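You operate a simulated robot arm through the tools that you are given. There is no shell and no other tool. Be economical: measure what you need, move in short steps, check, and stop when the job is done.

The job below is to be done with a simulated robot arm. You get a single attempt, and the scene is never put back.

## Task
Let the dirty water out and scrub the grime by the drain.
Fine: plug on the edge of the sink; wet the blue scrubbing brush at the cold tap, rinse it there, leave it on the drain board, tap shut. What is to be rubbed or washed off counts as gone when no trace of it is left.

Only the result counts: the job must be done as asked and must still hold three seconds after the hand-in. Knocking over, shifting, dropping, spilling or breaking anything else fails it.

## Robot
A 7-joint arm with a two-finger parallel gripper on a trunk, on a base that drives. Base frame: it is fixed to the floor where the robot stands at the start and does not move with it; the origin is under the middle of the robot, x ahead of it, y to its left, z up; the surface under the hand at the start is at about z = 0.73. Readings come in m, rad, newtons and seconds.
With the tool pointing down near the work surface it reaches from about 0.44 to 0.9 m from the robot's upright axis, wherever it stands. Its first joint turns from -2.007 to 2.007 rad. Places, roughly: blue scrubbing brush (13x5x5 cm) [0.5, -0.9, 0.9]; blue tap lever [0.8, 0.1, 1]; drain board [0.5, -0.5, 0.9]; drain hole [0.5, 0.1, 0.7]; grime by the drain [0.7, 0.1, 0.7]; sink [0.6, 0, 0.8]. Payload 3.91 kg.
The tool frame sits at the grasp point between the pads (the TCP): z along the fingers, y along the line on which they close. The tips reach 0.03 m beyond it. The gripper opens to 0.11 m. The fingers are 0.02 m wide and 0.01 m thick; the gripper's body (0.048 by 0.112 m) begins 0.055 m behind the TCP.
Orientation is that of the tool frame in the base frame, as a unit quaternion [w, x, y, z]. With the fingers straight down and closing along the base's y, the tool's x points along the base's -x, its y along +y and its z along -z.

## Interface
- The arm moves only by the tool nudge_tool. Its arguments are lists of equal length, an entry for each row: "rotation": the turn, a rotation vector about the tool's x, y, z in degrees, a list of three; "dp": the shift along the tool's x, y, z in mm, a list of three; "fingers": the opening, from 0 (shut) to 1 (fully open). In form: {"rotation": [[rx, ry, rz], ...], "dp": [[tx, ty, tz], ...], "fingers": [fingers, ...]}. A call has 1 to 20 rows; each row is the pose to reach, as a shift and turn from the pose commanded when the call began, along the tool's axes at that moment. Each row takes 0.2 s and may step no farther than 0.05 m and 0.15 rad from the row before; otherwise, or with a gripper value out of range, the whole call is refused. A pose out of reach is approached as far as the arm can. The call stops where the force on the tool passes 90 N (or 10 N more than at its start, if that is more) or the arm is blocked; 0.2 s more then pass. The fingers move at their own pace (about 0.153 m/s each) and stop on an object; they squeeze with about 39 N. The grip force told is the motor's: it shows also when the fingers shut on nothing. Time passes only in rows, and 0.2 s behind the last, so rows that repeat a pose let the fingers close. The reply holds the time, the measured pose of the TCP, the force on the tool along the base axes, the opening and the grip force, in the units named above and with some noise, with the torque about the TCP (base axes, N m) and any sound that the robot's microphone picked up, and new pictures: "pictures" is both (left out), scene, wrist or none.
- Cameras (640 x 400 px; columns grow to the right, rows downward): "scene" is now at [0.2093, 0.1417, 1.3988]; the picture's right is [-0.66, -0.75, 0.00], its down [-0.44, 0.39, -0.81] and it looks along [0.61, -0.54, -0.59] (base axes); focal length 214 px, centre (320, 200). "wrist" rides on the gripper at [0.072, 0.017, -0.103] in the tool frame; the picture's right is [-0.23, 0.97, 0.00], its down [-0.76, -0.18, -0.62] and it looks along [-0.61, -0.14, 0.78] (tool axes); focal length 222 px, centre (320, 200). There is no depth. A picture from a camera that has moved, and an enlarged one, comes with that camera's place and axes in the base frame and with its lens. The place of the scene camera against the robot may be out by one fixed shift of up to 0.018 m in any direction.
- move_column(by): slides the trunk up (or, below 0, down) by that many m; the arm and the scene camera ride with it, the base frame stays. It gives what a move gives, with no picture.
- drive_base(legs): drives the robot by 1 to 6 legs, each [ahead, left, turn to the left] in m, m and rad, along the robot's own axes; the way and the turn of a leg run together, so that a leg with both is an arc; at most 1.5 m and 3.142 rad a leg. The arm and the cameras ride along, it lands a little off, and it stops where it bumps. It gives what a move gives, and a new picture of the scene camera.
- head_to(pan, tilt): turns the head with the scene camera to pan (to the left, within 1.396 rad either way) and tilt (down, from -0.506 to 1.204), counted from straight ahead of the robot. It gives what a move gives, and a new picture of the scene camera.
- enlarge(camera, box): a new picture of the part [left, top, right, bottom] of that camera's present view, enlarged. The clock stands still meanwhile.
- finish_job(): hands the job in; it is judged then, once.

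Work in short steps. Places have to be worked out from the pictures, the camera data and where the tool is seen: move nearer, look again, correct. Check each grasp and each placing, and mend what went wrong. You have 120 turns and 260 pictures in all, those below and enlarged ones among them. Open the gripper and draw the arm clear of the work before you hand the job in, unless the task says otherwise; then end with one line.

The tools are called after ">>>" as name(argument=value, ...) on one line, values as JSON. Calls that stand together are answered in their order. nudge_tool: Moves the arm, as the interface text tells. Its arguments: {"type":"object","properties":{"rotation":{"type":"array","items":{"type":"array","items":{"type":"number"}}},"dp":{"type":"array","items":{"type":"array","items":{"type":"number"}}},"fingers":{"type":"array","items":{"type":"number"}},"pictures":{"type":"string","enum":["both","scene","wrist","none"]}},"required":["rotation","dp","fingers"]} The other tools are called the same way: move_column (by) slides the trunk up or down; drive_base (legs) drives the base; head_to (pan, tilt) turns the head that bears the scene camera; enlarge (camera, box) takes an enlarged picture of a part of a camera's view; finish_job () hands the job in.

At the start:

```text
t: 0.0
tcp_pos: [0.555, -0.0111, 1.2546]
tcp_rot: [0.0, -0.001, 1.0, 0.0]
ft_force: [-0.9, 0.6, -0.1]
wrist_torque: [0.01, 0.03, 0.0]
gripper_width: 0.1099
finger_force: 0.0
trunk travel left (down, up): [-0.725, 0.265]
robot x, y, heading: [-0.0006, 0.0017, 0.0]
head pan, tilt: [-0.724, 0.628]
```

scene: 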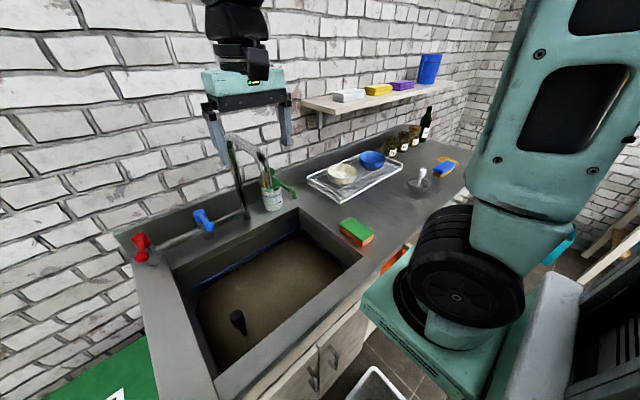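
wrist: 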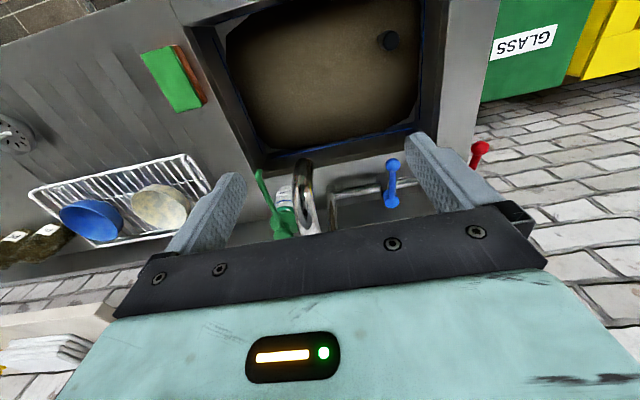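

I start by looking closer at the sink and at the counter to the right.

>>> head_to(pan=0.0, tilt=0.9)

>>> enlarge(camera="scene", box=[160, 100, 480, 300])

>>> head_to(pan=-0.9, tilt=0.5)

>>> enlarge(camera="scene", box=[160, 100, 480, 300])

```text
t: 1.1
tcp_pos: [0.5555, -0.0124, 1.2541]
tcp_rot: [-0.001, 0.001, 1.0, -0.001]
ft_force: [0.1, 0.0, 0.9]
wrist_torque: [-0.05, -0.03, 0.02]
gripper_width: 0.1101
finger_force: 0.0
trunk travel left (down, up): [-0.725, 0.265]
robot x, y, heading: [0.0025, -0.0004, -0.001]
head pan, tilt: [0.0, 0.901]
camera scene: at [0.2193, 0.1996, 1.3765], right [0.0, -1.0, 0.0], down [-0.78, 0.0, -0.62], along [0.62, 0.0, -0.78], focal length 214 px, centre (320, 200)
```

scene: 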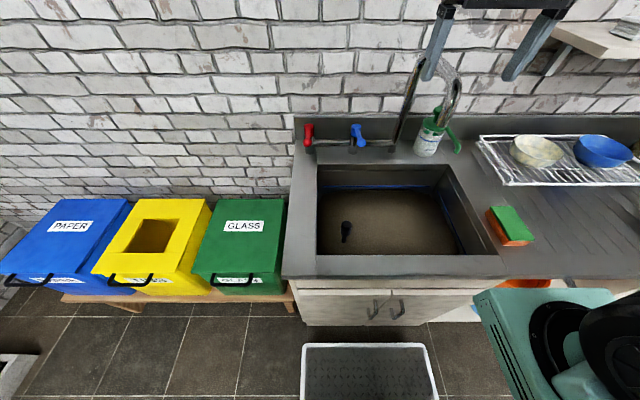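

```text
2.00 times, centred on (320, 200) of scene
camera zoom: at [0.2193, 0.1996, 1.3765], right [0.0, -1.0, 0.0], down [-0.78, 0.0, -0.62], along [0.62, 0.0, -0.78], focal length 429 px, centre (320, 200)
```

zoom: 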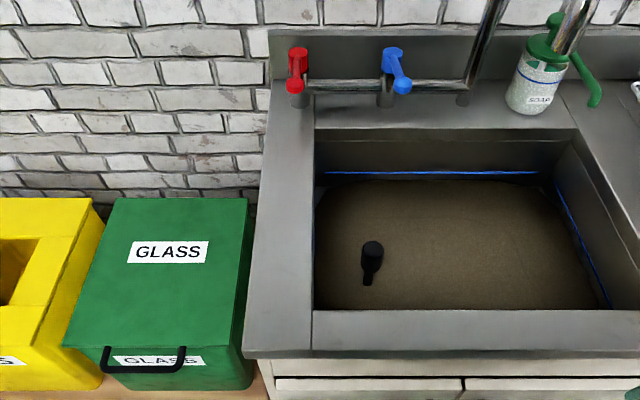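

```text
t: 2.3
tcp_pos: [0.5557, -0.0119, 1.2542]
tcp_rot: [0.001, 0.0, 1.0, 0.0]
ft_force: [0.1, -0.1, 0.2]
wrist_torque: [0.0, -0.01, -0.01]
gripper_width: 0.1099
finger_force: 0.1
trunk travel left (down, up): [-0.725, 0.265]
robot x, y, heading: [-0.0042, -0.0044, -0.004]
head pan, tilt: [-0.901, 0.499]
camera scene: at [0.2003, 0.1284, 1.4103], right [-0.78, -0.62, 0.0], down [-0.3, 0.38, -0.88], along [0.55, -0.69, -0.48], focal length 214 px, centre (320, 200)
```

scene: 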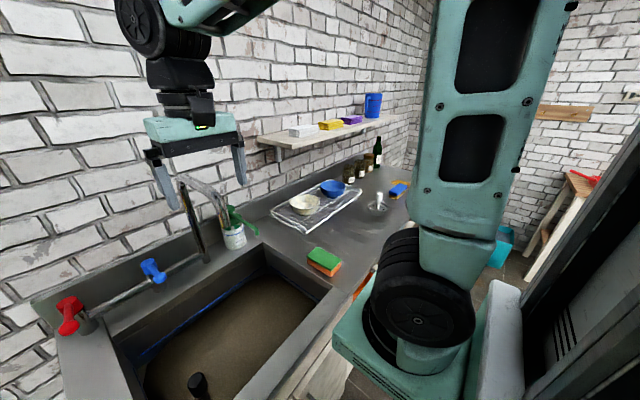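

```text
2.00 times, centred on (320, 200) of scene
camera zoom: at [0.2003, 0.1284, 1.4103], right [-0.78, -0.62, 0.0], down [-0.3, 0.38, -0.88], along [0.55, -0.69, -0.48], focal length 429 px, centre (320, 200)
```

zoom: 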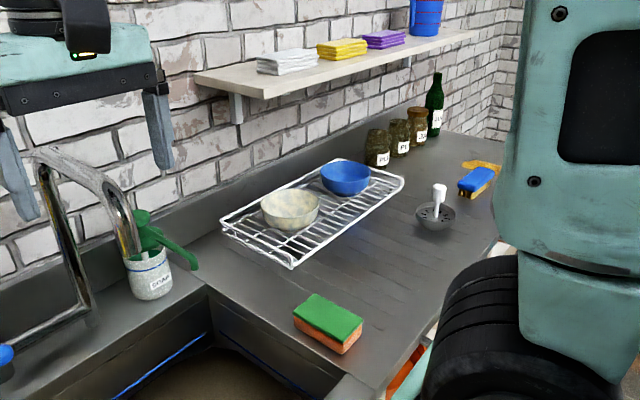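

I look closely at the tap from the wrist camera and from the head.

>>> enlarge(camera="wrist", box=[220, 100, 520, 288])

>>> head_to(pan=-0.25, tilt=0.55)

>>> enlarge(camera="scene", box=[180, 150, 420, 300])

```text
2.13 times, centred on (370, 194) of wrist
camera zoom: at [0.4827, 0.0055, 1.3562], right [0.23, 0.97, 0.0], down [0.76, -0.18, 0.62], along [0.61, -0.14, -0.78], focal length 473 px, centre (214, 213)
```

zoom: 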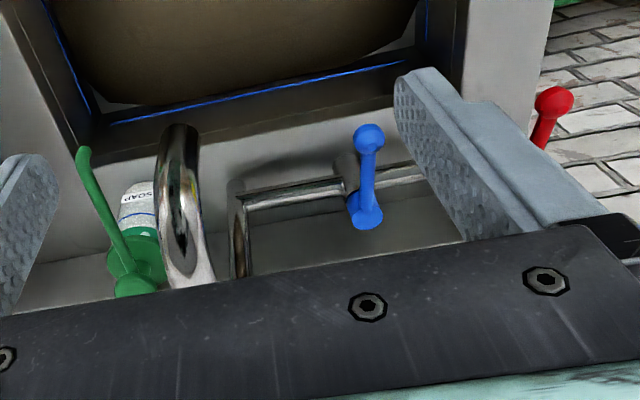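

```text
t: 3.3
tcp_pos: [0.5551, -0.0111, 1.254]
tcp_rot: [0.0, 0.0, 1.0, 0.0]
ft_force: [-0.5, -0.5, 1.3]
wrist_torque: [-0.01, -0.02, 0.0]
gripper_width: 0.1101
finger_force: 0.1
trunk travel left (down, up): [-0.725, 0.265]
robot x, y, heading: [0.0014, 0.001, 0.002]
head pan, tilt: [-0.25, 0.55]
camera scene: at [0.2308, 0.1774, 1.4057], right [-0.25, -0.97, 0.0], down [-0.51, 0.13, -0.85], along [0.83, -0.21, -0.52], focal length 214 px, centre (320, 200)
```

scene: 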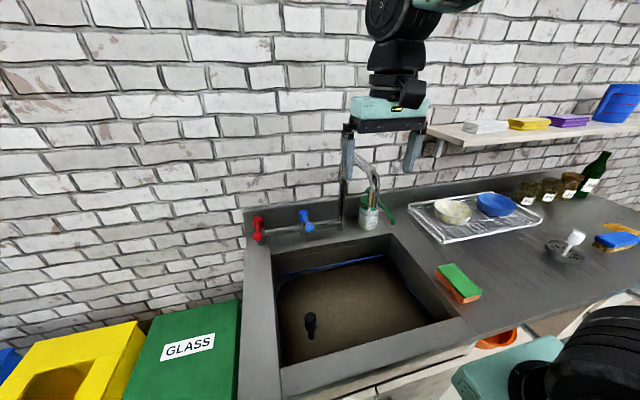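

```text
2.67 times, centred on (300, 225) of scene
camera zoom: at [0.2308, 0.1774, 1.4057], right [-0.25, -0.97, 0.0], down [-0.51, 0.13, -0.85], along [0.83, -0.21, -0.52], focal length 572 px, centre (373, 133)
```

zoom: 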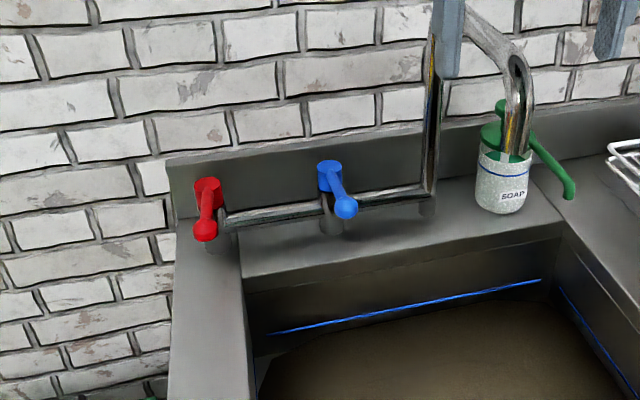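

The plug knob seems to be near (0.54, 0.128, 0.85), the blue lever knob near (0.71, 0.09, 1.01), and the spout tip near (0.66, -0.07, 1.06). I move above the plug and look again.

>>> nudge_tool(rotation=[[0, 0, 0], [0, 0, 0], [0, 0, 0], [0, 0, 0], [0, 0, 0], [0, 0, 0]], dp=[[5, 40, 15], [10, 75, 45], [15, 105, 85], [15, 130, 125], [15, 139, 172], [15, 139, 215]], fingers=[1, 1, 1, 1, 1, 1])

>>> head_to(pan=0.0, tilt=0.9)

```text
refused: row 3 steps farther than a row can; nothing moved
```

```text
t: 4.1
tcp_pos: [0.5561, -0.0126, 1.2547]
tcp_rot: [0.0, 0.0, 1.0, -0.001]
ft_force: [-0.2, 0.2, -0.4]
wrist_torque: [0.01, -0.03, 0.0]
gripper_width: 0.1097
finger_force: 0.1
trunk travel left (down, up): [-0.725, 0.265]
robot x, y, heading: [-0.0003, -0.0028, 0.002]
head pan, tilt: [0.0, 0.901]
camera scene: at [0.2193, 0.1996, 1.3765], right [0.0, -1.0, 0.0], down [-0.78, 0.0, -0.62], along [0.62, 0.0, -0.78], focal length 214 px, centre (320, 200)
```

scene: 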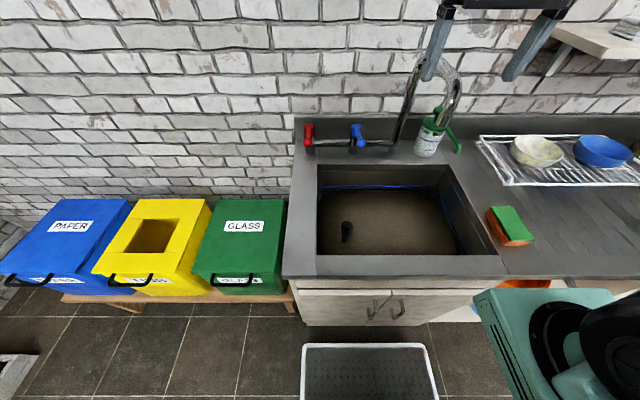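

One step was too long, so I repeat the move with shorter ones.

>>> nudge_tool(rotation=[[0, 0, 0], [0, 0, 0], [0, 0, 0], [0, 0, 0], [0, 0, 0], [0, 0, 0], [0, 0, 0]], dp=[[5, 40, 10], [10, 75, 40], [15, 105, 75], [15, 130, 115], [15, 139, 155], [15, 139, 190], [15, 139, 215]], fingers=[1, 1, 1, 1, 1, 1, 1])

```text
t: 5.7
tcp_pos: [0.5409, 0.1279, 1.0399]
tcp_rot: [0.0, -0.001, 1.0, 0.001]
ft_force: [0.2, -0.3, -0.2]
wrist_torque: [0.01, 0.01, -0.02]
gripper_width: 0.1099
finger_force: 0.2
trunk travel left (down, up): [-0.725, 0.265]
robot x, y, heading: [-0.0003, -0.0002, -0.001]
head pan, tilt: [0.0, 0.901]
camera scene: at [0.219, 0.1996, 1.3765], right [0.0, -1.0, 0.0], down [-0.78, 0.0, -0.62], along [0.62, 0.0, -0.78], focal length 214 px, centre (320, 200)
camera wrist: at [0.4676, 0.1452, 1.1411], right [0.23, 0.97, 0.0], down [0.76, -0.18, 0.62], along [0.61, -0.14, -0.78], focal length 222 px, centre (320, 200)
```

scene: 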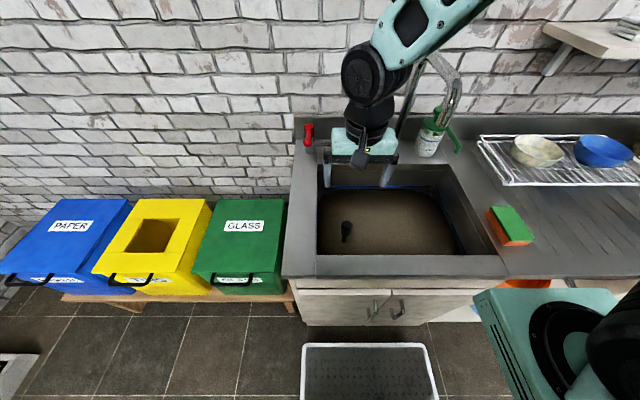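
wrist: 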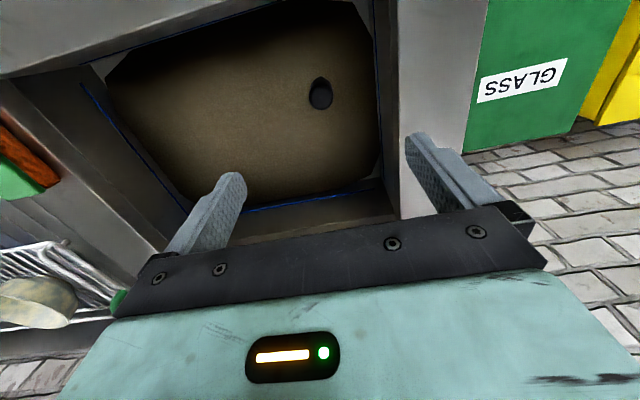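

>>> enlarge(camera="wrist", box=[260, 50, 380, 125])

>>> enlarge(camera="scene", box=[300, 120, 460, 260])

```text
5.33 times, centred on (320, 88) of wrist
camera zoom: at [0.4676, 0.1452, 1.1411], right [0.23, 0.97, 0.0], down [0.76, -0.18, 0.62], along [0.61, -0.14, -0.78], focal length 1185 px, centre (320, 800)
```

zoom: 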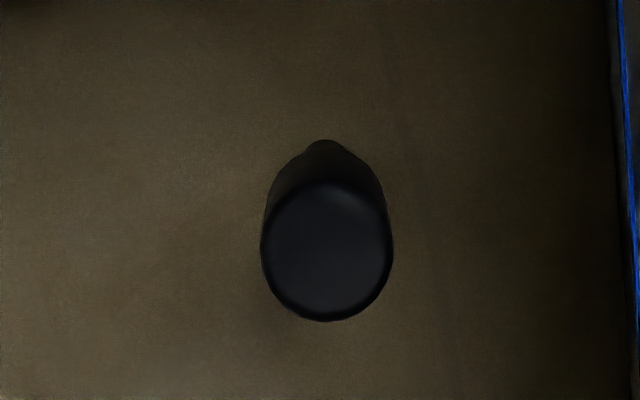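

```text
2.86 times, centred on (380, 190) of scene
camera zoom: at [0.219, 0.1996, 1.3765], right [0.0, -1.0, 0.0], down [-0.78, 0.0, -0.62], along [0.62, 0.0, -0.78], focal length 613 px, centre (149, 229)
```

zoom: 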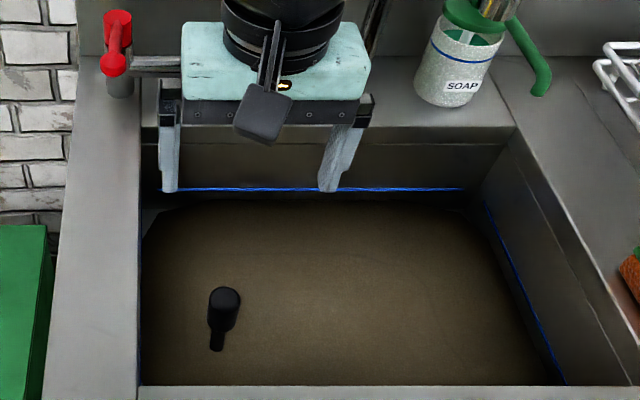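

The knob top is near (0.535, 0.132, 0.865) and about 3 cm wide, sitting on a thinner stem. I lower the open gripper around it.

>>> nudge_tool(rotation=[[0, 0, 0], [0, 0, 0], [0, 0, 0], [0, 0, 0], [0, 0, 0]], dp=[[6, 4, 45], [6, 4, 90], [6, 4, 130], [6, 4, 160], [6, 4, 175]], fingers=[1, 1, 1, 1, 1])

>>> enlarge(camera="scene", box=[300, 160, 400, 260])

```text
t: 6.9
tcp_pos: [0.5349, 0.1308, 0.8644]
tcp_rot: [-0.001, 0.0, 1.0, -0.001]
ft_force: [-0.4, -1.2, -0.3]
wrist_torque: [0.03, 0.01, 0.04]
gripper_width: 0.1101
finger_force: 0.0
trunk travel left (down, up): [-0.725, 0.265]
robot x, y, heading: [0.0018, -0.0011, -0.003]
head pan, tilt: [0.0, 0.901]
camera scene: at [0.2191, 0.1996, 1.3765], right [0.0, -1.0, 0.0], down [-0.78, 0.0, -0.62], along [0.62, 0.0, -0.78], focal length 214 px, centre (320, 200)
camera wrist: at [0.4619, 0.1484, 0.9654], right [0.23, 0.97, 0.0], down [0.76, -0.18, 0.62], along [0.61, -0.14, -0.78], focal length 222 px, centre (320, 200)
```

scene: 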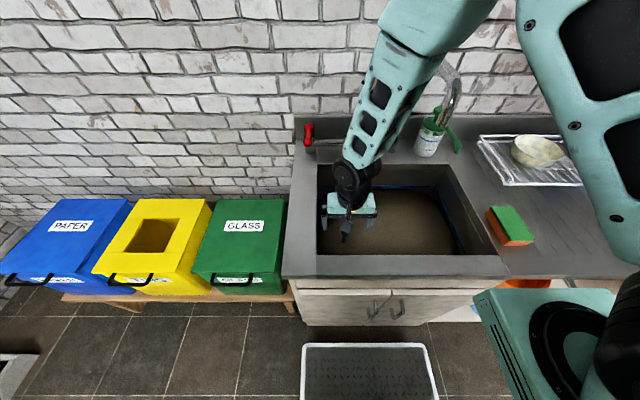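
wrist: 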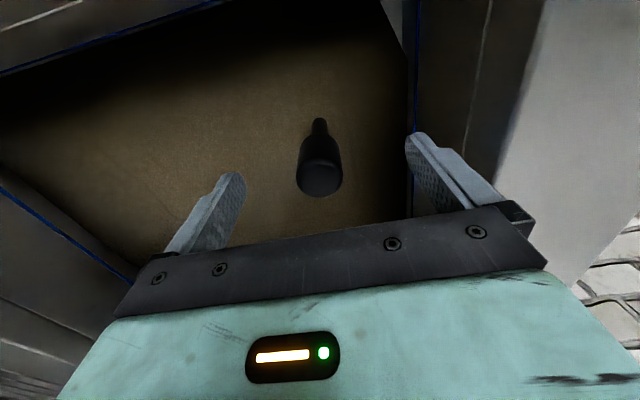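

```text
4.00 times, centred on (350, 210) of scene
camera zoom: at [0.2191, 0.1996, 1.3765], right [0.0, -1.0, 0.0], down [-0.78, 0.0, -0.62], along [0.62, 0.0, -0.78], focal length 858 px, centre (200, 160)
```

zoom: 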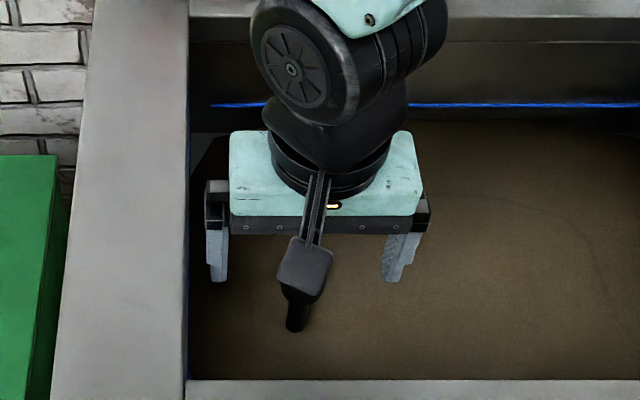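

The refined knob top is (0.54, 0.131, 0.845). I lower to about 0.83 and close on it.

>>> nudge_tool(rotation=[[0, 0, 0], [0, 0, 0], [0, 0, 0], [0, 0, 0], [0, 0, 0]], dp=[[-5, 0, 34], [-5, 0, 34], [-5, 0, 34], [-5, 0, 34], [-5, 0, 34]], fingers=[1, 0.6, 0.3, 0, 0], pictures="wrist")

```text
t: 8.1
tcp_pos: [0.5394, 0.1301, 0.8306]
tcp_rot: [0.001, 0.001, 1.0, -0.001]
ft_force: [2.1, -7.6, -0.2]
wrist_torque: [-0.52, -0.23, 0.0]
gripper_width: 0.031
finger_force: 39.3
trunk travel left (down, up): [-0.725, 0.265]
robot x, y, heading: [0.0004, -0.0007, 0.005]
head pan, tilt: [0.0, 0.901]
camera wrist: at [0.4672, 0.1473, 0.9321], right [0.23, 0.97, 0.0], down [0.76, -0.18, 0.62], along [0.61, -0.14, -0.78], focal length 222 px, centre (320, 200)
```

wrist: 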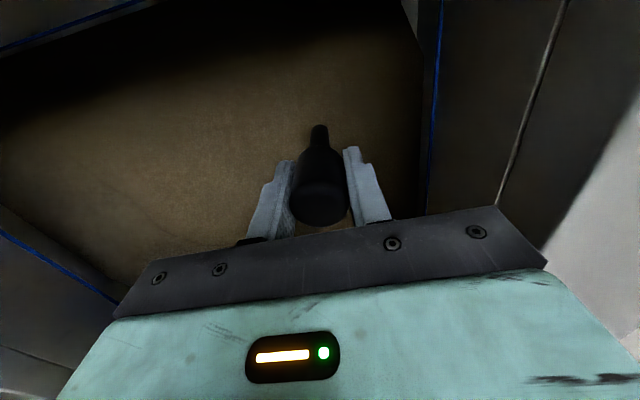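

The knob is held at 31 mm. I pull it straight up slowly.

>>> nudge_tool(rotation=[[0, 0, 0], [0, 0, 0], [0, 0, 0], [0, 0, 0], [0, 0, 0], [0, 0, 0]], dp=[[0, 0, -10], [0, 0, -20], [0, 0, -35], [0, 0, -60], [0, 0, -100], [0, 0, -140]], fingers=[0, 0, 0, 0, 0, 0])

```text
t: 9.5
tcp_pos: [0.5387, 0.1311, 0.9708]
tcp_rot: [0.0, 0.0, 1.0, 0.0]
ft_force: [0.3, 0.3, -1.7]
wrist_torque: [-0.01, -0.01, 0.02]
gripper_width: 0.0312
finger_force: 39.4
trunk travel left (down, up): [-0.725, 0.265]
robot x, y, heading: [-0.0009, 0.0008, -0.003]
head pan, tilt: [0.0, 0.901]
camera scene: at [0.2197, 0.1999, 1.3762], right [0.0, -1.0, 0.0], down [-0.78, 0.0, -0.62], along [0.62, 0.0, -0.78], focal length 214 px, centre (320, 200)
camera wrist: at [0.4663, 0.1482, 1.0724], right [0.23, 0.97, 0.0], down [0.76, -0.18, 0.62], along [0.61, -0.14, -0.78], focal length 222 px, centre (320, 200)
```

scene: 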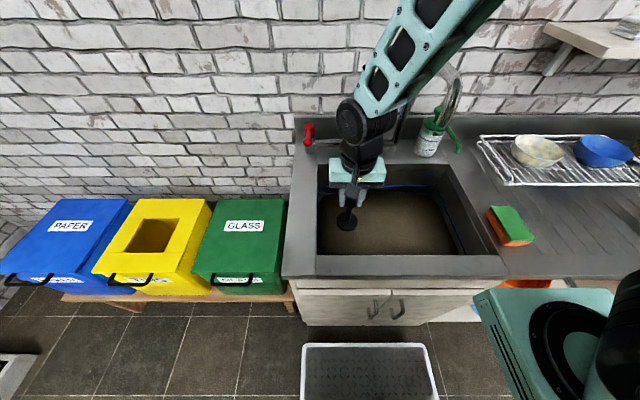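
wrist: 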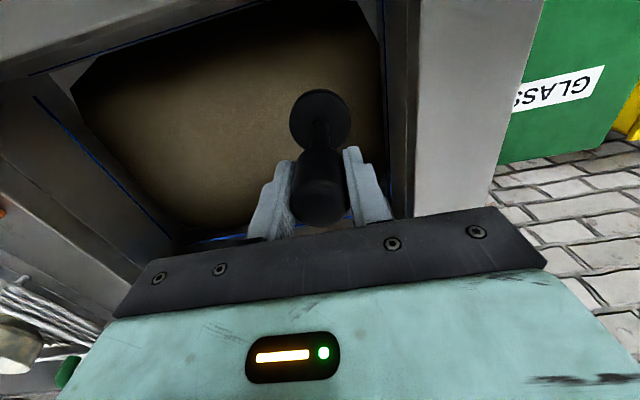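

The plug is out. I measure its base disc and the left rim.

>>> enlarge(camera="scene", box=[280, 120, 440, 280])

>>> enlarge(camera="wrist", box=[240, 60, 520, 240])

```text
2.50 times, centred on (360, 200) of scene
camera zoom: at [0.2197, 0.1999, 1.3762], right [0.0, -1.0, 0.0], down [-0.78, 0.0, -0.62], along [0.62, 0.0, -0.78], focal length 536 px, centre (220, 200)
```

zoom: 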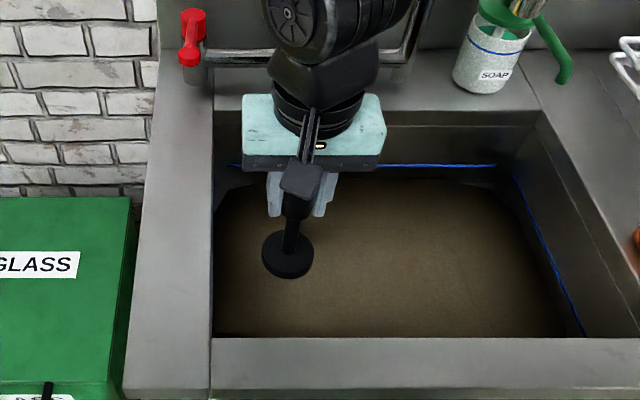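

```text
2.22 times, centred on (380, 150) of wrist
camera zoom: at [0.4663, 0.1482, 1.0724], right [0.23, 0.97, 0.0], down [0.76, -0.18, 0.62], along [0.61, -0.14, -0.78], focal length 494 px, centre (187, 311)
```

zoom: 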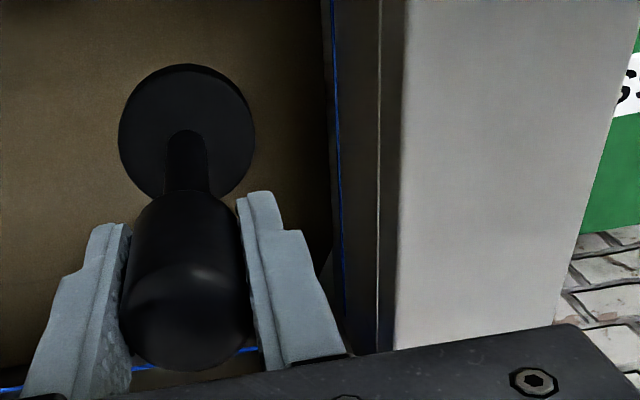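

The disc is about 6 cm wide and its bottom is about 12 cm below the TCP. The left rim spans roughly y 0.213 to 0.29 at z about 0.88. I lift, shift over the rim at y 0.25, and check.

>>> nudge_tool(rotation=[[0, 0, 0], [0, 0, 0], [0, 0, 0], [0, 0, 0], [0, 0, 0], [0, 0, 0]], dp=[[0, 0, -40], [0, 0, -75], [10, 30, -75], [20, 70, -75], [30, 105, -75], [30, 119, -65]], fingers=[0, 0, 0, 0, 0, 0], pictures="none")

>>> enlarge(camera="wrist", box=[240, 40, 520, 240])

>>> enlarge(camera="scene", box=[260, 140, 420, 280])

```text
t: 10.9
tcp_pos: [0.5077, 0.2493, 1.0342]
tcp_rot: [0.0, 0.0, 1.0, 0.0]
ft_force: [-0.1, -0.8, -1.1]
wrist_torque: [0.0, 0.0, -0.03]
gripper_width: 0.0312
finger_force: 39.5
trunk travel left (down, up): [-0.725, 0.265]
robot x, y, heading: [-0.0008, -0.0017, 0.001]
head pan, tilt: [0.0, 0.901]
```

```text
2.00 times, centred on (380, 140) of wrist
camera zoom: at [0.4354, 0.2678, 1.1366], right [0.23, 0.97, 0.0], down [0.76, -0.18, 0.62], along [0.61, -0.14, -0.78], focal length 444 px, centre (200, 320)
```

zoom: 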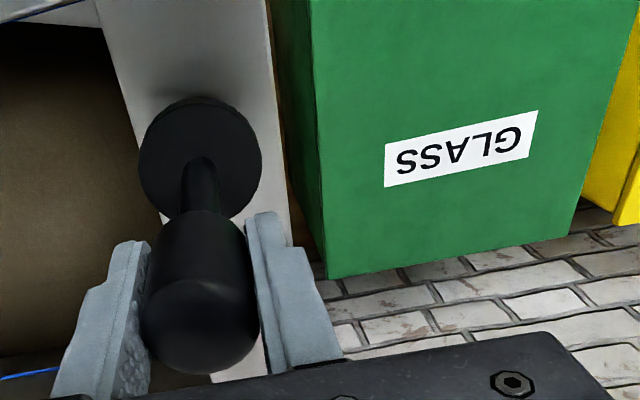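

```text
2.86 times, centred on (340, 210) of scene
camera zoom: at [0.2193, 0.1994, 1.3765], right [0.0, -1.0, 0.0], down [-0.78, 0.0, -0.62], along [0.62, 0.0, -0.78], focal length 613 px, centre (263, 171)
```

zoom: 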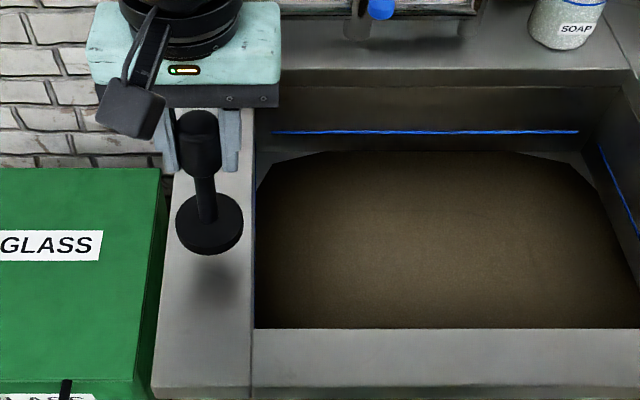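

The plug is well centred over the rim. I lower it in small steps.

>>> nudge_tool(rotation=[[0, 0, 0], [0, 0, 0], [0, 0, 0]], dp=[[0, 2, 10], [0, 2, 18], [0, 2, 22]], fingers=[0, 0, 0], pictures="none")

>>> enlarge(camera="scene", box=[260, 140, 420, 280])

```text
t: 11.7
tcp_pos: [0.5095, 0.2528, 1.0143]
tcp_rot: [0.001, 0.0, 1.0, 0.0]
ft_force: [0.2, 0.3, -2.2]
wrist_torque: [0.02, 0.03, -0.01]
gripper_width: 0.0312
finger_force: 38.5
trunk travel left (down, up): [-0.725, 0.265]
robot x, y, heading: [-0.0021, -0.0001, -0.0]
head pan, tilt: [0.0, 0.901]
```

```text
2.86 times, centred on (340, 210) of scene
camera zoom: at [0.2193, 0.1997, 1.3764], right [0.0, -1.0, 0.0], down [-0.78, 0.0, -0.62], along [0.62, 0.0, -0.78], focal length 613 px, centre (263, 171)
```

zoom: 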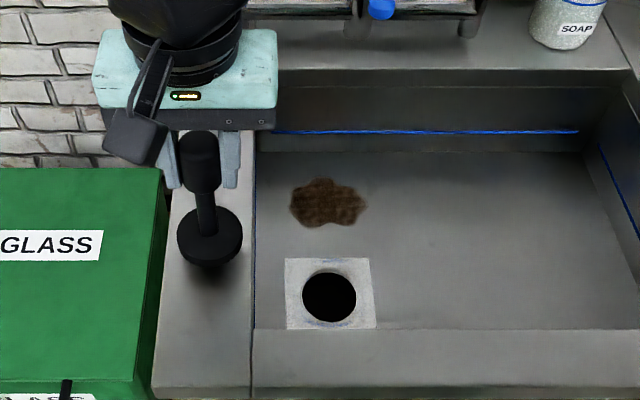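

The water has drained and the grime is visible. I keep lowering until contact.

>>> nudge_tool(rotation=[[0, 0, 0], [0, 0, 0], [0, 0, 0]], dp=[[0, 0, 4], [0, 0, 8], [0, 0, 10]], fingers=[0, 0, 0], pictures="none")

>>> enlarge(camera="scene", box=[260, 140, 420, 280])

```text
t: 12.5
tcp_pos: [0.5093, 0.2519, 1.0029]
tcp_rot: [0.0, 0.0, 1.0, -0.001]
ft_force: [-0.5, -0.4, -2.0]
wrist_torque: [0.0, 0.01, 0.01]
gripper_width: 0.0311
finger_force: 38.8
trunk travel left (down, up): [-0.725, 0.265]
robot x, y, heading: [-0.0005, -0.0009, 0.002]
head pan, tilt: [0.0, 0.901]
```

```text
2.86 times, centred on (340, 210) of scene
camera zoom: at [0.2193, 0.1997, 1.3764], right [0.0, -1.0, 0.0], down [-0.78, 0.0, -0.62], along [0.62, 0.0, -0.78], focal length 613 px, centre (263, 171)
```

zoom: 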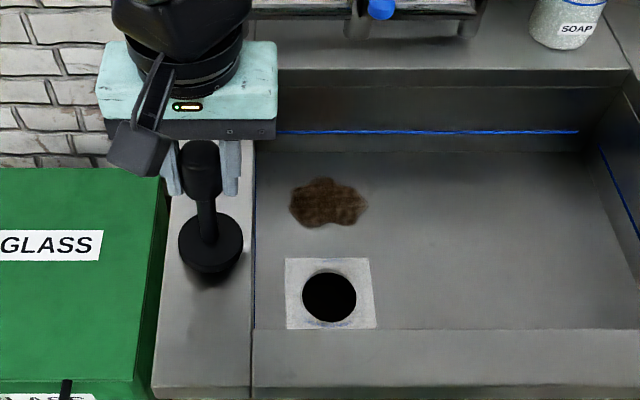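

>>> nudge_tool(rotation=[[0, 0, 0], [0, 0, 0], [0, 0, 0]], dp=[[0, 0, 4], [0, 0, 8], [0, 0, 8]], fingers=[0, 0, 0], pictures="none")

>>> enlarge(camera="scene", box=[260, 140, 420, 280])

```text
t: 13.3
tcp_pos: [0.5091, 0.2518, 0.998]
tcp_rot: [0.002, 0.0, 1.0, 0.0]
ft_force: [-2.0, -4.4, 23.9]
wrist_torque: [-0.65, 0.46, -0.03]
gripper_width: 0.0313
finger_force: 39.3
trunk travel left (down, up): [-0.725, 0.265]
robot x, y, heading: [0.0005, 0.0003, 0.0]
head pan, tilt: [0.0, 0.901]
```

```text
2.86 times, centred on (340, 210) of scene
camera zoom: at [0.2185, 0.1992, 1.377], right [0.0, -1.0, 0.0], down [-0.78, 0.0, -0.62], along [0.62, 0.0, -0.78], focal length 613 px, centre (263, 171)
```

zoom: 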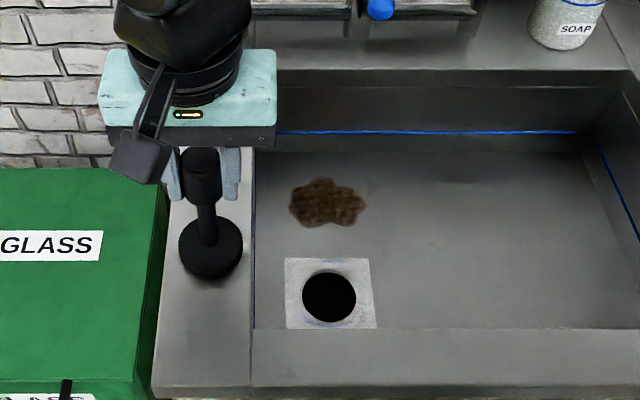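

It touches with 24 N, so I ease off, open, and rise.

>>> nudge_tool(rotation=[[0, 0, 0], [0, 0, 0], [0, 0, 0], [0, 0, 0], [0, 0, 0], [0, 0, 0], [0, 0, 0]], dp=[[0, 0, -3], [0, 0, -3], [0, 0, -3], [0, 0, -20], [0, 0, -60], [0, 0, -105], [0, 0, -130]], fingers=[0, 0.6, 1, 1, 1, 1, 1])

>>> enlarge(camera="scene", box=[270, 90, 470, 270])

```text
t: 14.9
tcp_pos: [0.5079, 0.2506, 1.1264]
tcp_rot: [0.0, 0.0, 1.0, 0.0]
ft_force: [-0.4, 0.4, 0.1]
wrist_torque: [-0.02, -0.01, 0.01]
gripper_width: 0.1098
finger_force: 0.0
trunk travel left (down, up): [-0.725, 0.265]
robot x, y, heading: [0.0019, -0.0006, -0.001]
head pan, tilt: [0.0, 0.901]
camera scene: at [0.2194, 0.1999, 1.3763], right [0.0, -1.0, 0.0], down [-0.78, 0.0, -0.62], along [0.62, 0.0, -0.78], focal length 214 px, centre (320, 200)
camera wrist: at [0.4358, 0.2688, 1.2273], right [0.23, 0.97, 0.0], down [0.76, -0.18, 0.62], along [0.61, -0.14, -0.78], focal length 222 px, centre (320, 200)
```

scene: 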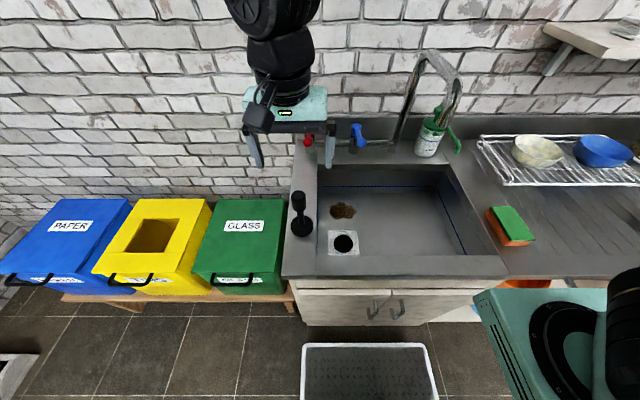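
wrist: 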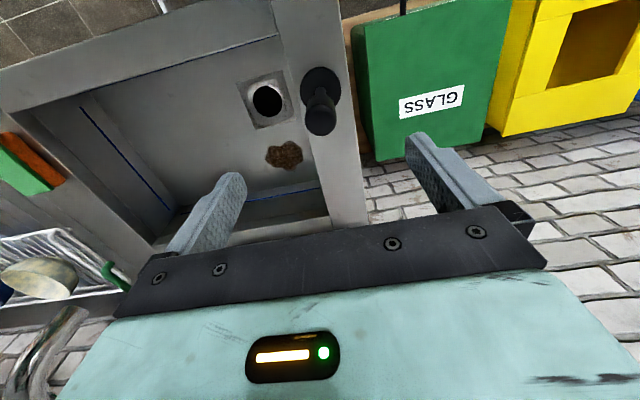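

```text
2.22 times, centred on (370, 180) of scene
camera zoom: at [0.2194, 0.1999, 1.3763], right [0.0, -1.0, 0.0], down [-0.78, 0.0, -0.62], along [0.62, 0.0, -0.78], focal length 477 px, centre (209, 244)
```

zoom: 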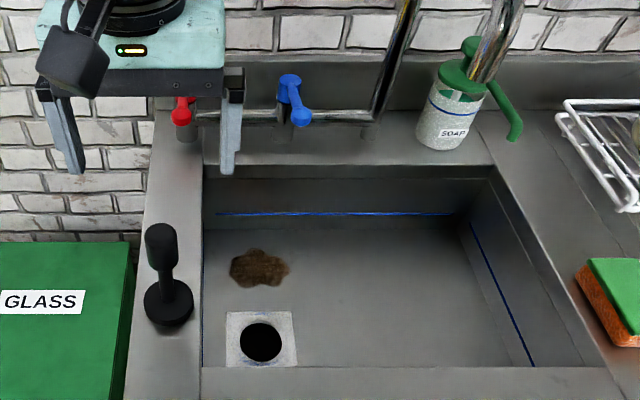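

The plug stands well on the rim. Next I look at the floor and at the brush on the right before driving.

>>> head_to(pan=-1.2, tilt=0.9)

>>> head_to(pan=-0.5, tilt=1.2)

>>> head_to(pan=-0.75, tilt=0.6)

>>> enlarge(camera="scene", box=[340, 120, 480, 210])

```text
t: 16.3
tcp_pos: [0.5088, 0.2511, 1.1249]
tcp_rot: [0.0, 0.0, 1.0, 0.0]
ft_force: [0.6, -1.0, 0.1]
wrist_torque: [0.01, 0.03, -0.01]
gripper_width: 0.1098
finger_force: 0.1
trunk travel left (down, up): [-0.725, 0.265]
robot x, y, heading: [-0.0028, -0.0012, -0.002]
head pan, tilt: [-1.201, 0.901]
camera scene: at [0.1711, 0.1293, 1.3764], right [-0.93, -0.36, 0.0], down [-0.28, 0.73, -0.62], along [0.23, -0.58, -0.78], focal length 214 px, centre (320, 200)
```

scene: 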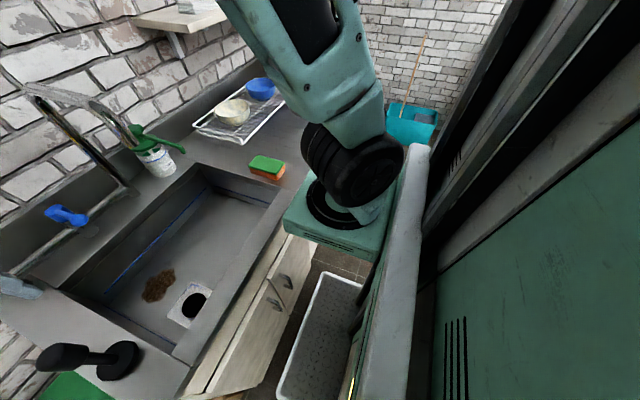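

```text
t: 17.4
tcp_pos: [0.5086, 0.2518, 1.1247]
tcp_rot: [0.0, 0.0, 1.0, 0.0]
ft_force: [-1.1, 0.1, -0.6]
wrist_torque: [-0.02, -0.01, -0.02]
gripper_width: 0.1099
finger_force: 0.1
trunk travel left (down, up): [-0.725, 0.265]
robot x, y, heading: [-0.0028, -0.0009, -0.001]
head pan, tilt: [-0.499, 1.201]
camera scene: at [0.1929, 0.1729, 1.3566], right [-0.48, -0.88, 0.0], down [-0.82, 0.45, -0.36], along [0.32, -0.17, -0.93], focal length 214 px, centre (320, 200)
```

scene: 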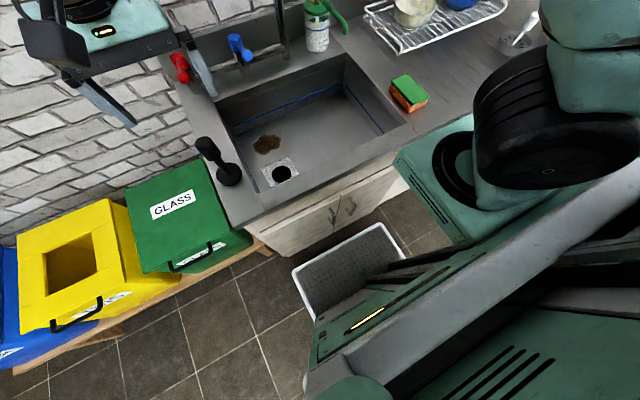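

```text
t: 18.4
tcp_pos: [0.5091, 0.251, 1.1253]
tcp_rot: [0.001, 0.0, 1.0, 0.0]
ft_force: [-0.5, -0.2, 0.2]
wrist_torque: [0.04, -0.01, -0.03]
gripper_width: 0.1102
finger_force: 0.1
trunk travel left (down, up): [-0.725, 0.265]
robot x, y, heading: [0.0025, 0.0011, -0.004]
head pan, tilt: [-0.75, 0.6]
camera scene: at [0.2084, 0.1395, 1.4011], right [-0.68, -0.73, 0.0], down [-0.41, 0.39, -0.82], along [0.6, -0.56, -0.57], focal length 214 px, centre (320, 200)
```

scene: 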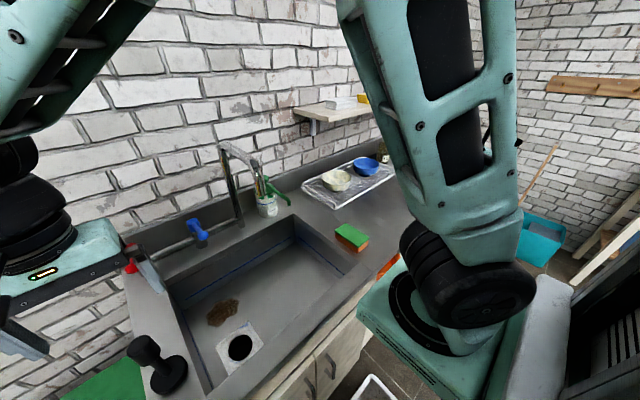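

```text
4.44 times, centred on (410, 165) of scene
camera zoom: at [0.2084, 0.1395, 1.4011], right [-0.68, -0.73, 0.0], down [-0.41, 0.39, -0.82], along [0.6, -0.56, -0.57], focal length 953 px, centre (-80, 356)
```

zoom: 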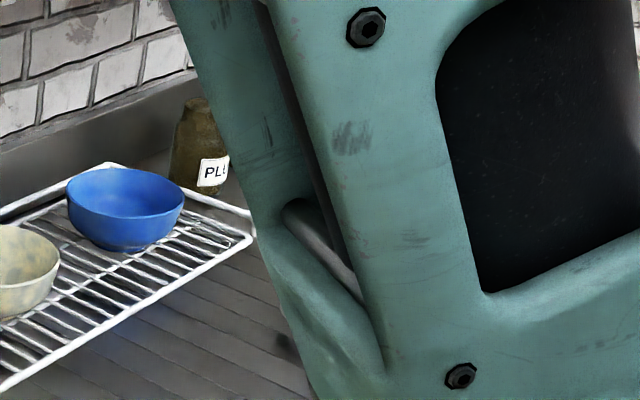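

The way is clear to the right. I retract the arm slightly and drive 0.3 m to the right, so the brush, tap and sink should all be in reach.

>>> nudge_tool(rotation=[[0, 0, 0], [0, 0, 0], [0, 0, 0], [0, 0, 0], [0, 0, 0]], dp=[[0, 0, -45], [0, -40, -70], [0, -85, -80], [0, -130, -80], [0, -160, -80]], fingers=[1, 1, 1, 1, 1], pictures="none")

>>> drive_base(legs=[[0, -0.3, 0]])

>>> head_to(pan=-0.9, tilt=0.7)

```text
t: 19.6
tcp_pos: [0.5094, 0.0926, 1.2056]
tcp_rot: [-0.001, 0.0, 1.0, 0.001]
ft_force: [0.8, 0.3, 1.2]
wrist_torque: [-0.03, 0.01, 0.01]
gripper_width: 0.1098
finger_force: 0.1
trunk travel left (down, up): [-0.725, 0.265]
robot x, y, heading: [-0.0013, -0.001, -0.001]
head pan, tilt: [-0.75, 0.6]
```

```text
t: 21.6
tcp_pos: [0.5086, -0.2061, 1.2045]
tcp_rot: [0.0, 0.001, 1.0, 0.001]
ft_force: [0.5, 0.1, 0.1]
wrist_torque: [0.03, -0.01, 0.0]
gripper_width: 0.1099
finger_force: 0.1
trunk travel left (down, up): [-0.725, 0.265]
robot x, y, heading: [0.0009, -0.2957, -0.006]
head pan, tilt: [-0.75, 0.6]
camera scene: at [0.2084, -0.1582, 1.4012], right [-0.68, -0.73, 0.0], down [-0.41, 0.39, -0.83], along [0.6, -0.56, -0.56], focal length 214 px, centre (320, 200)
```

scene: 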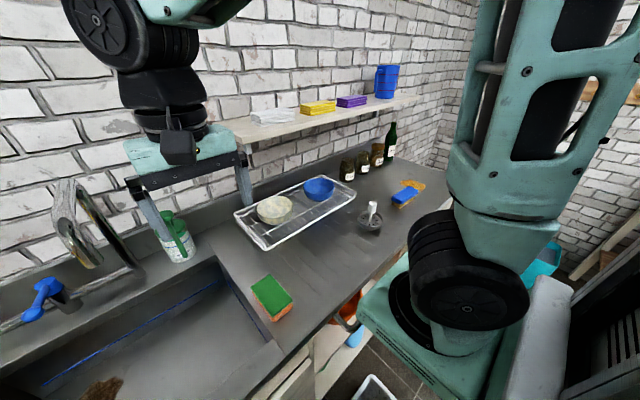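

```text
t: 22.3
tcp_pos: [0.5085, -0.2075, 1.2052]
tcp_rot: [0.0, 0.001, 1.0, 0.0]
ft_force: [0.9, -0.3, 0.2]
wrist_torque: [-0.04, 0.01, -0.01]
gripper_width: 0.1096
finger_force: 0.0
trunk travel left (down, up): [-0.725, 0.265]
robot x, y, heading: [-0.0014, -0.2998, -0.002]
head pan, tilt: [-0.901, 0.7]
camera scene: at [0.1966, -0.1645, 1.3926], right [-0.78, -0.62, 0.0], down [-0.4, 0.51, -0.77], along [0.47, -0.6, -0.64], focal length 214 px, centre (320, 200)
```

scene: 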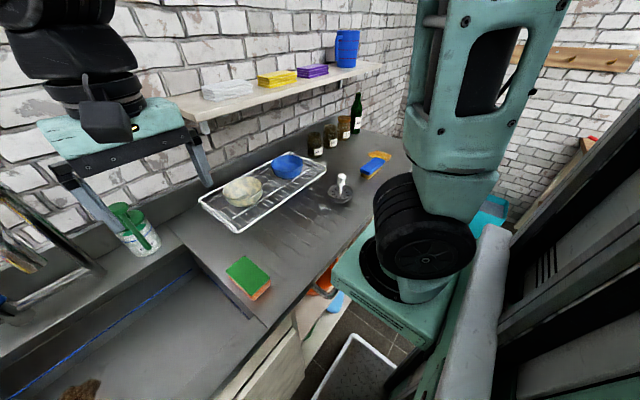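

>>> enlarge(camera="scene", box=[290, 120, 430, 220])

```text
4.00 times, centred on (360, 170) of scene
camera zoom: at [0.1966, -0.1645, 1.3926], right [-0.78, -0.62, 0.0], down [-0.4, 0.51, -0.77], along [0.47, -0.6, -0.64], focal length 858 px, centre (160, 320)
```

zoom: 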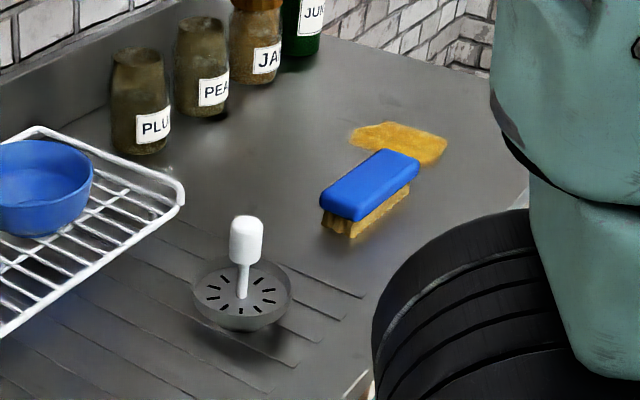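

The brush stands on its bristles, lying along y with its centre near (0.503, -0.91) and its top near 0.93. I swing over there and turn the tool 90° so the fingers close along x.

>>> nudge_tool(rotation=[[0, 0, 0], [0, 0, 8], [0, 0, 16], [0, 0, 24], [0, 0, 32], [0, 0, 40], [0, 0, 48], [0, 0, 56], [0, 0, 64], [0, 0, 72], [0, 0, 80], [0, 0, 86], [0, 0, 90], [0, 0, 90], [0, 0, 90]], dp=[[0, -43, 0], [0, -86, 0], [0, -129, 0], [0, -172, 0], [0, -215, 0], [1, -258, 0], [1, -301, 10], [2, -344, 20], [2, -387, 30], [3, -430, 45], [3, -473, 60], [4, -516, 75], [4, -559, 90], [5, -602, 105], [5, -643, 120]], fingers=[1, 1, 1, 1, 1, 1, 1, 1, 1, 1, 1, 1, 1, 1, 1])

```text
t: 25.5
tcp_pos: [0.5024, -0.8501, 1.0857]
tcp_rot: [0.0, 0.707, 0.707, -0.001]
ft_force: [-0.6, 0.2, 0.5]
wrist_torque: [-0.01, 0.02, 0.01]
gripper_width: 0.1099
finger_force: 0.2
trunk travel left (down, up): [-0.725, 0.265]
robot x, y, heading: [-0.0002, -0.2996, -0.005]
head pan, tilt: [-0.901, 0.7]
camera scene: at [0.1964, -0.1639, 1.3926], right [-0.78, -0.62, 0.0], down [-0.4, 0.51, -0.77], along [0.47, -0.6, -0.64], focal length 214 px, centre (320, 200)
camera wrist: at [0.519, -0.7772, 1.1876], right [0.97, -0.23, 0.0], down [-0.18, -0.76, 0.62], along [-0.14, -0.61, -0.78], focal length 222 px, centre (320, 200)
```

scene: 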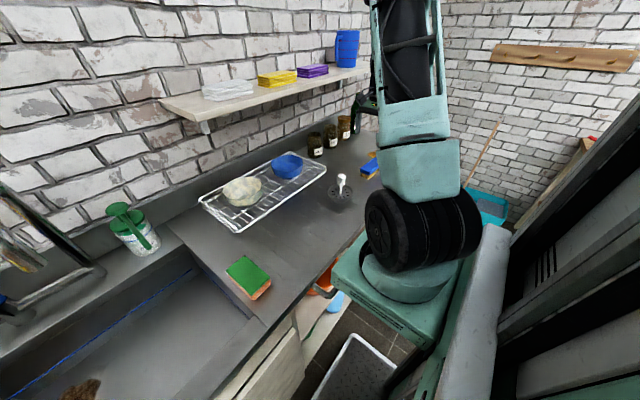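
wrist: 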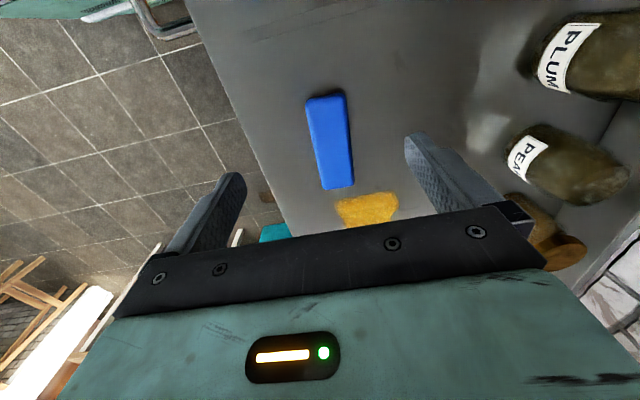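

The brush centre is (0.508, -0.902) and its yaw is about 3° off. I come down over it.

>>> nudge_tool(rotation=[[0, 0, 3], [0, 0, 3], [0, 0, 3], [0, 0, 3], [0, 0, 3]], dp=[[-35, 6, 20], [-52, 6, 55], [-52, 6, 90], [-52, 6, 115], [-52, 6, 130]], fingers=[1, 1, 1, 1, 1])

```text
t: 26.7
tcp_pos: [0.5081, -0.9019, 0.9541]
tcp_rot: [0.0, 0.726, 0.688, 0.0]
ft_force: [0.2, 0.9, -0.6]
wrist_torque: [0.03, -0.01, 0.01]
gripper_width: 0.11
finger_force: 0.2
trunk travel left (down, up): [-0.725, 0.265]
robot x, y, heading: [0.0002, -0.2985, -0.004]
head pan, tilt: [-0.901, 0.7]
camera scene: at [0.1965, -0.1645, 1.3926], right [-0.79, -0.62, 0.0], down [-0.4, 0.51, -0.77], along [0.47, -0.6, -0.64], focal length 214 px, centre (320, 200)
camera wrist: at [0.529, -0.8297, 1.0567], right [0.96, -0.28, 0.0], down [-0.22, -0.75, 0.62], along [-0.17, -0.6, -0.78], focal length 222 px, centre (320, 200)
```

scene: 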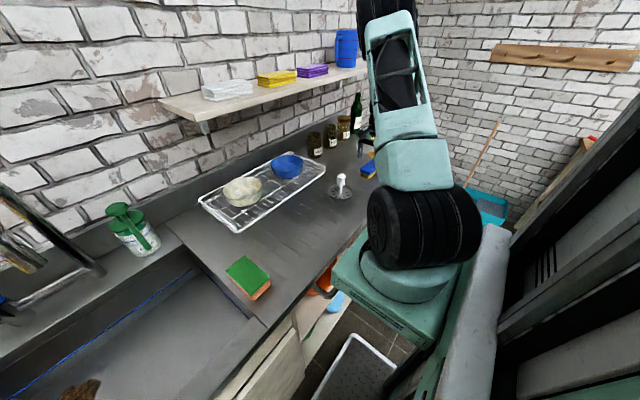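
wrist: 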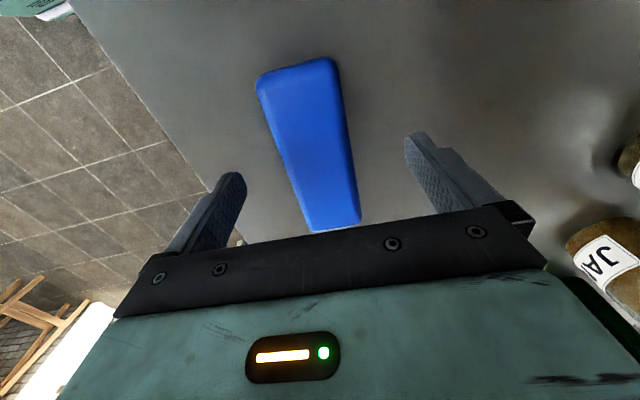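

It is centred. I lower to z 0.92 and close on the blue block.

>>> nudge_tool(rotation=[[0, 0, 2], [0, 0, 2], [0, 0, 2], [0, 0, 2], [0, 0, 2], [0, 0, 2]], dp=[[0, 0, 20], [0, 0, 34], [0, 0, 34], [0, 0, 34], [0, 0, 34], [0, 0, 34]], fingers=[1, 1, 0.6, 0.3, 0.2, 0.2], pictures="wrist")

```text
t: 28.1
tcp_pos: [0.5099, -0.9001, 0.9218]
tcp_rot: [0.001, 0.738, 0.675, 0.0]
ft_force: [-0.2, -0.6, -0.2]
wrist_torque: [0.01, 0.02, -0.02]
gripper_width: 0.0459
finger_force: 39.4
trunk travel left (down, up): [-0.725, 0.265]
robot x, y, heading: [-0.0011, -0.2964, 0.002]
head pan, tilt: [-0.901, 0.7]
camera wrist: at [0.5321, -0.8303, 1.0232], right [0.95, -0.31, 0.0], down [-0.24, -0.74, 0.62], along [-0.2, -0.59, -0.78], focal length 222 px, centre (320, 200)
```

wrist: 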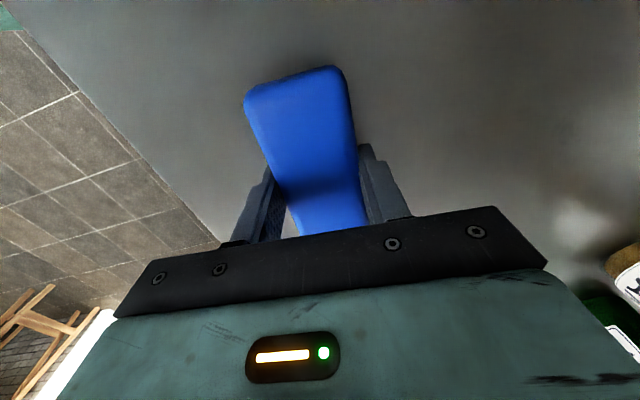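

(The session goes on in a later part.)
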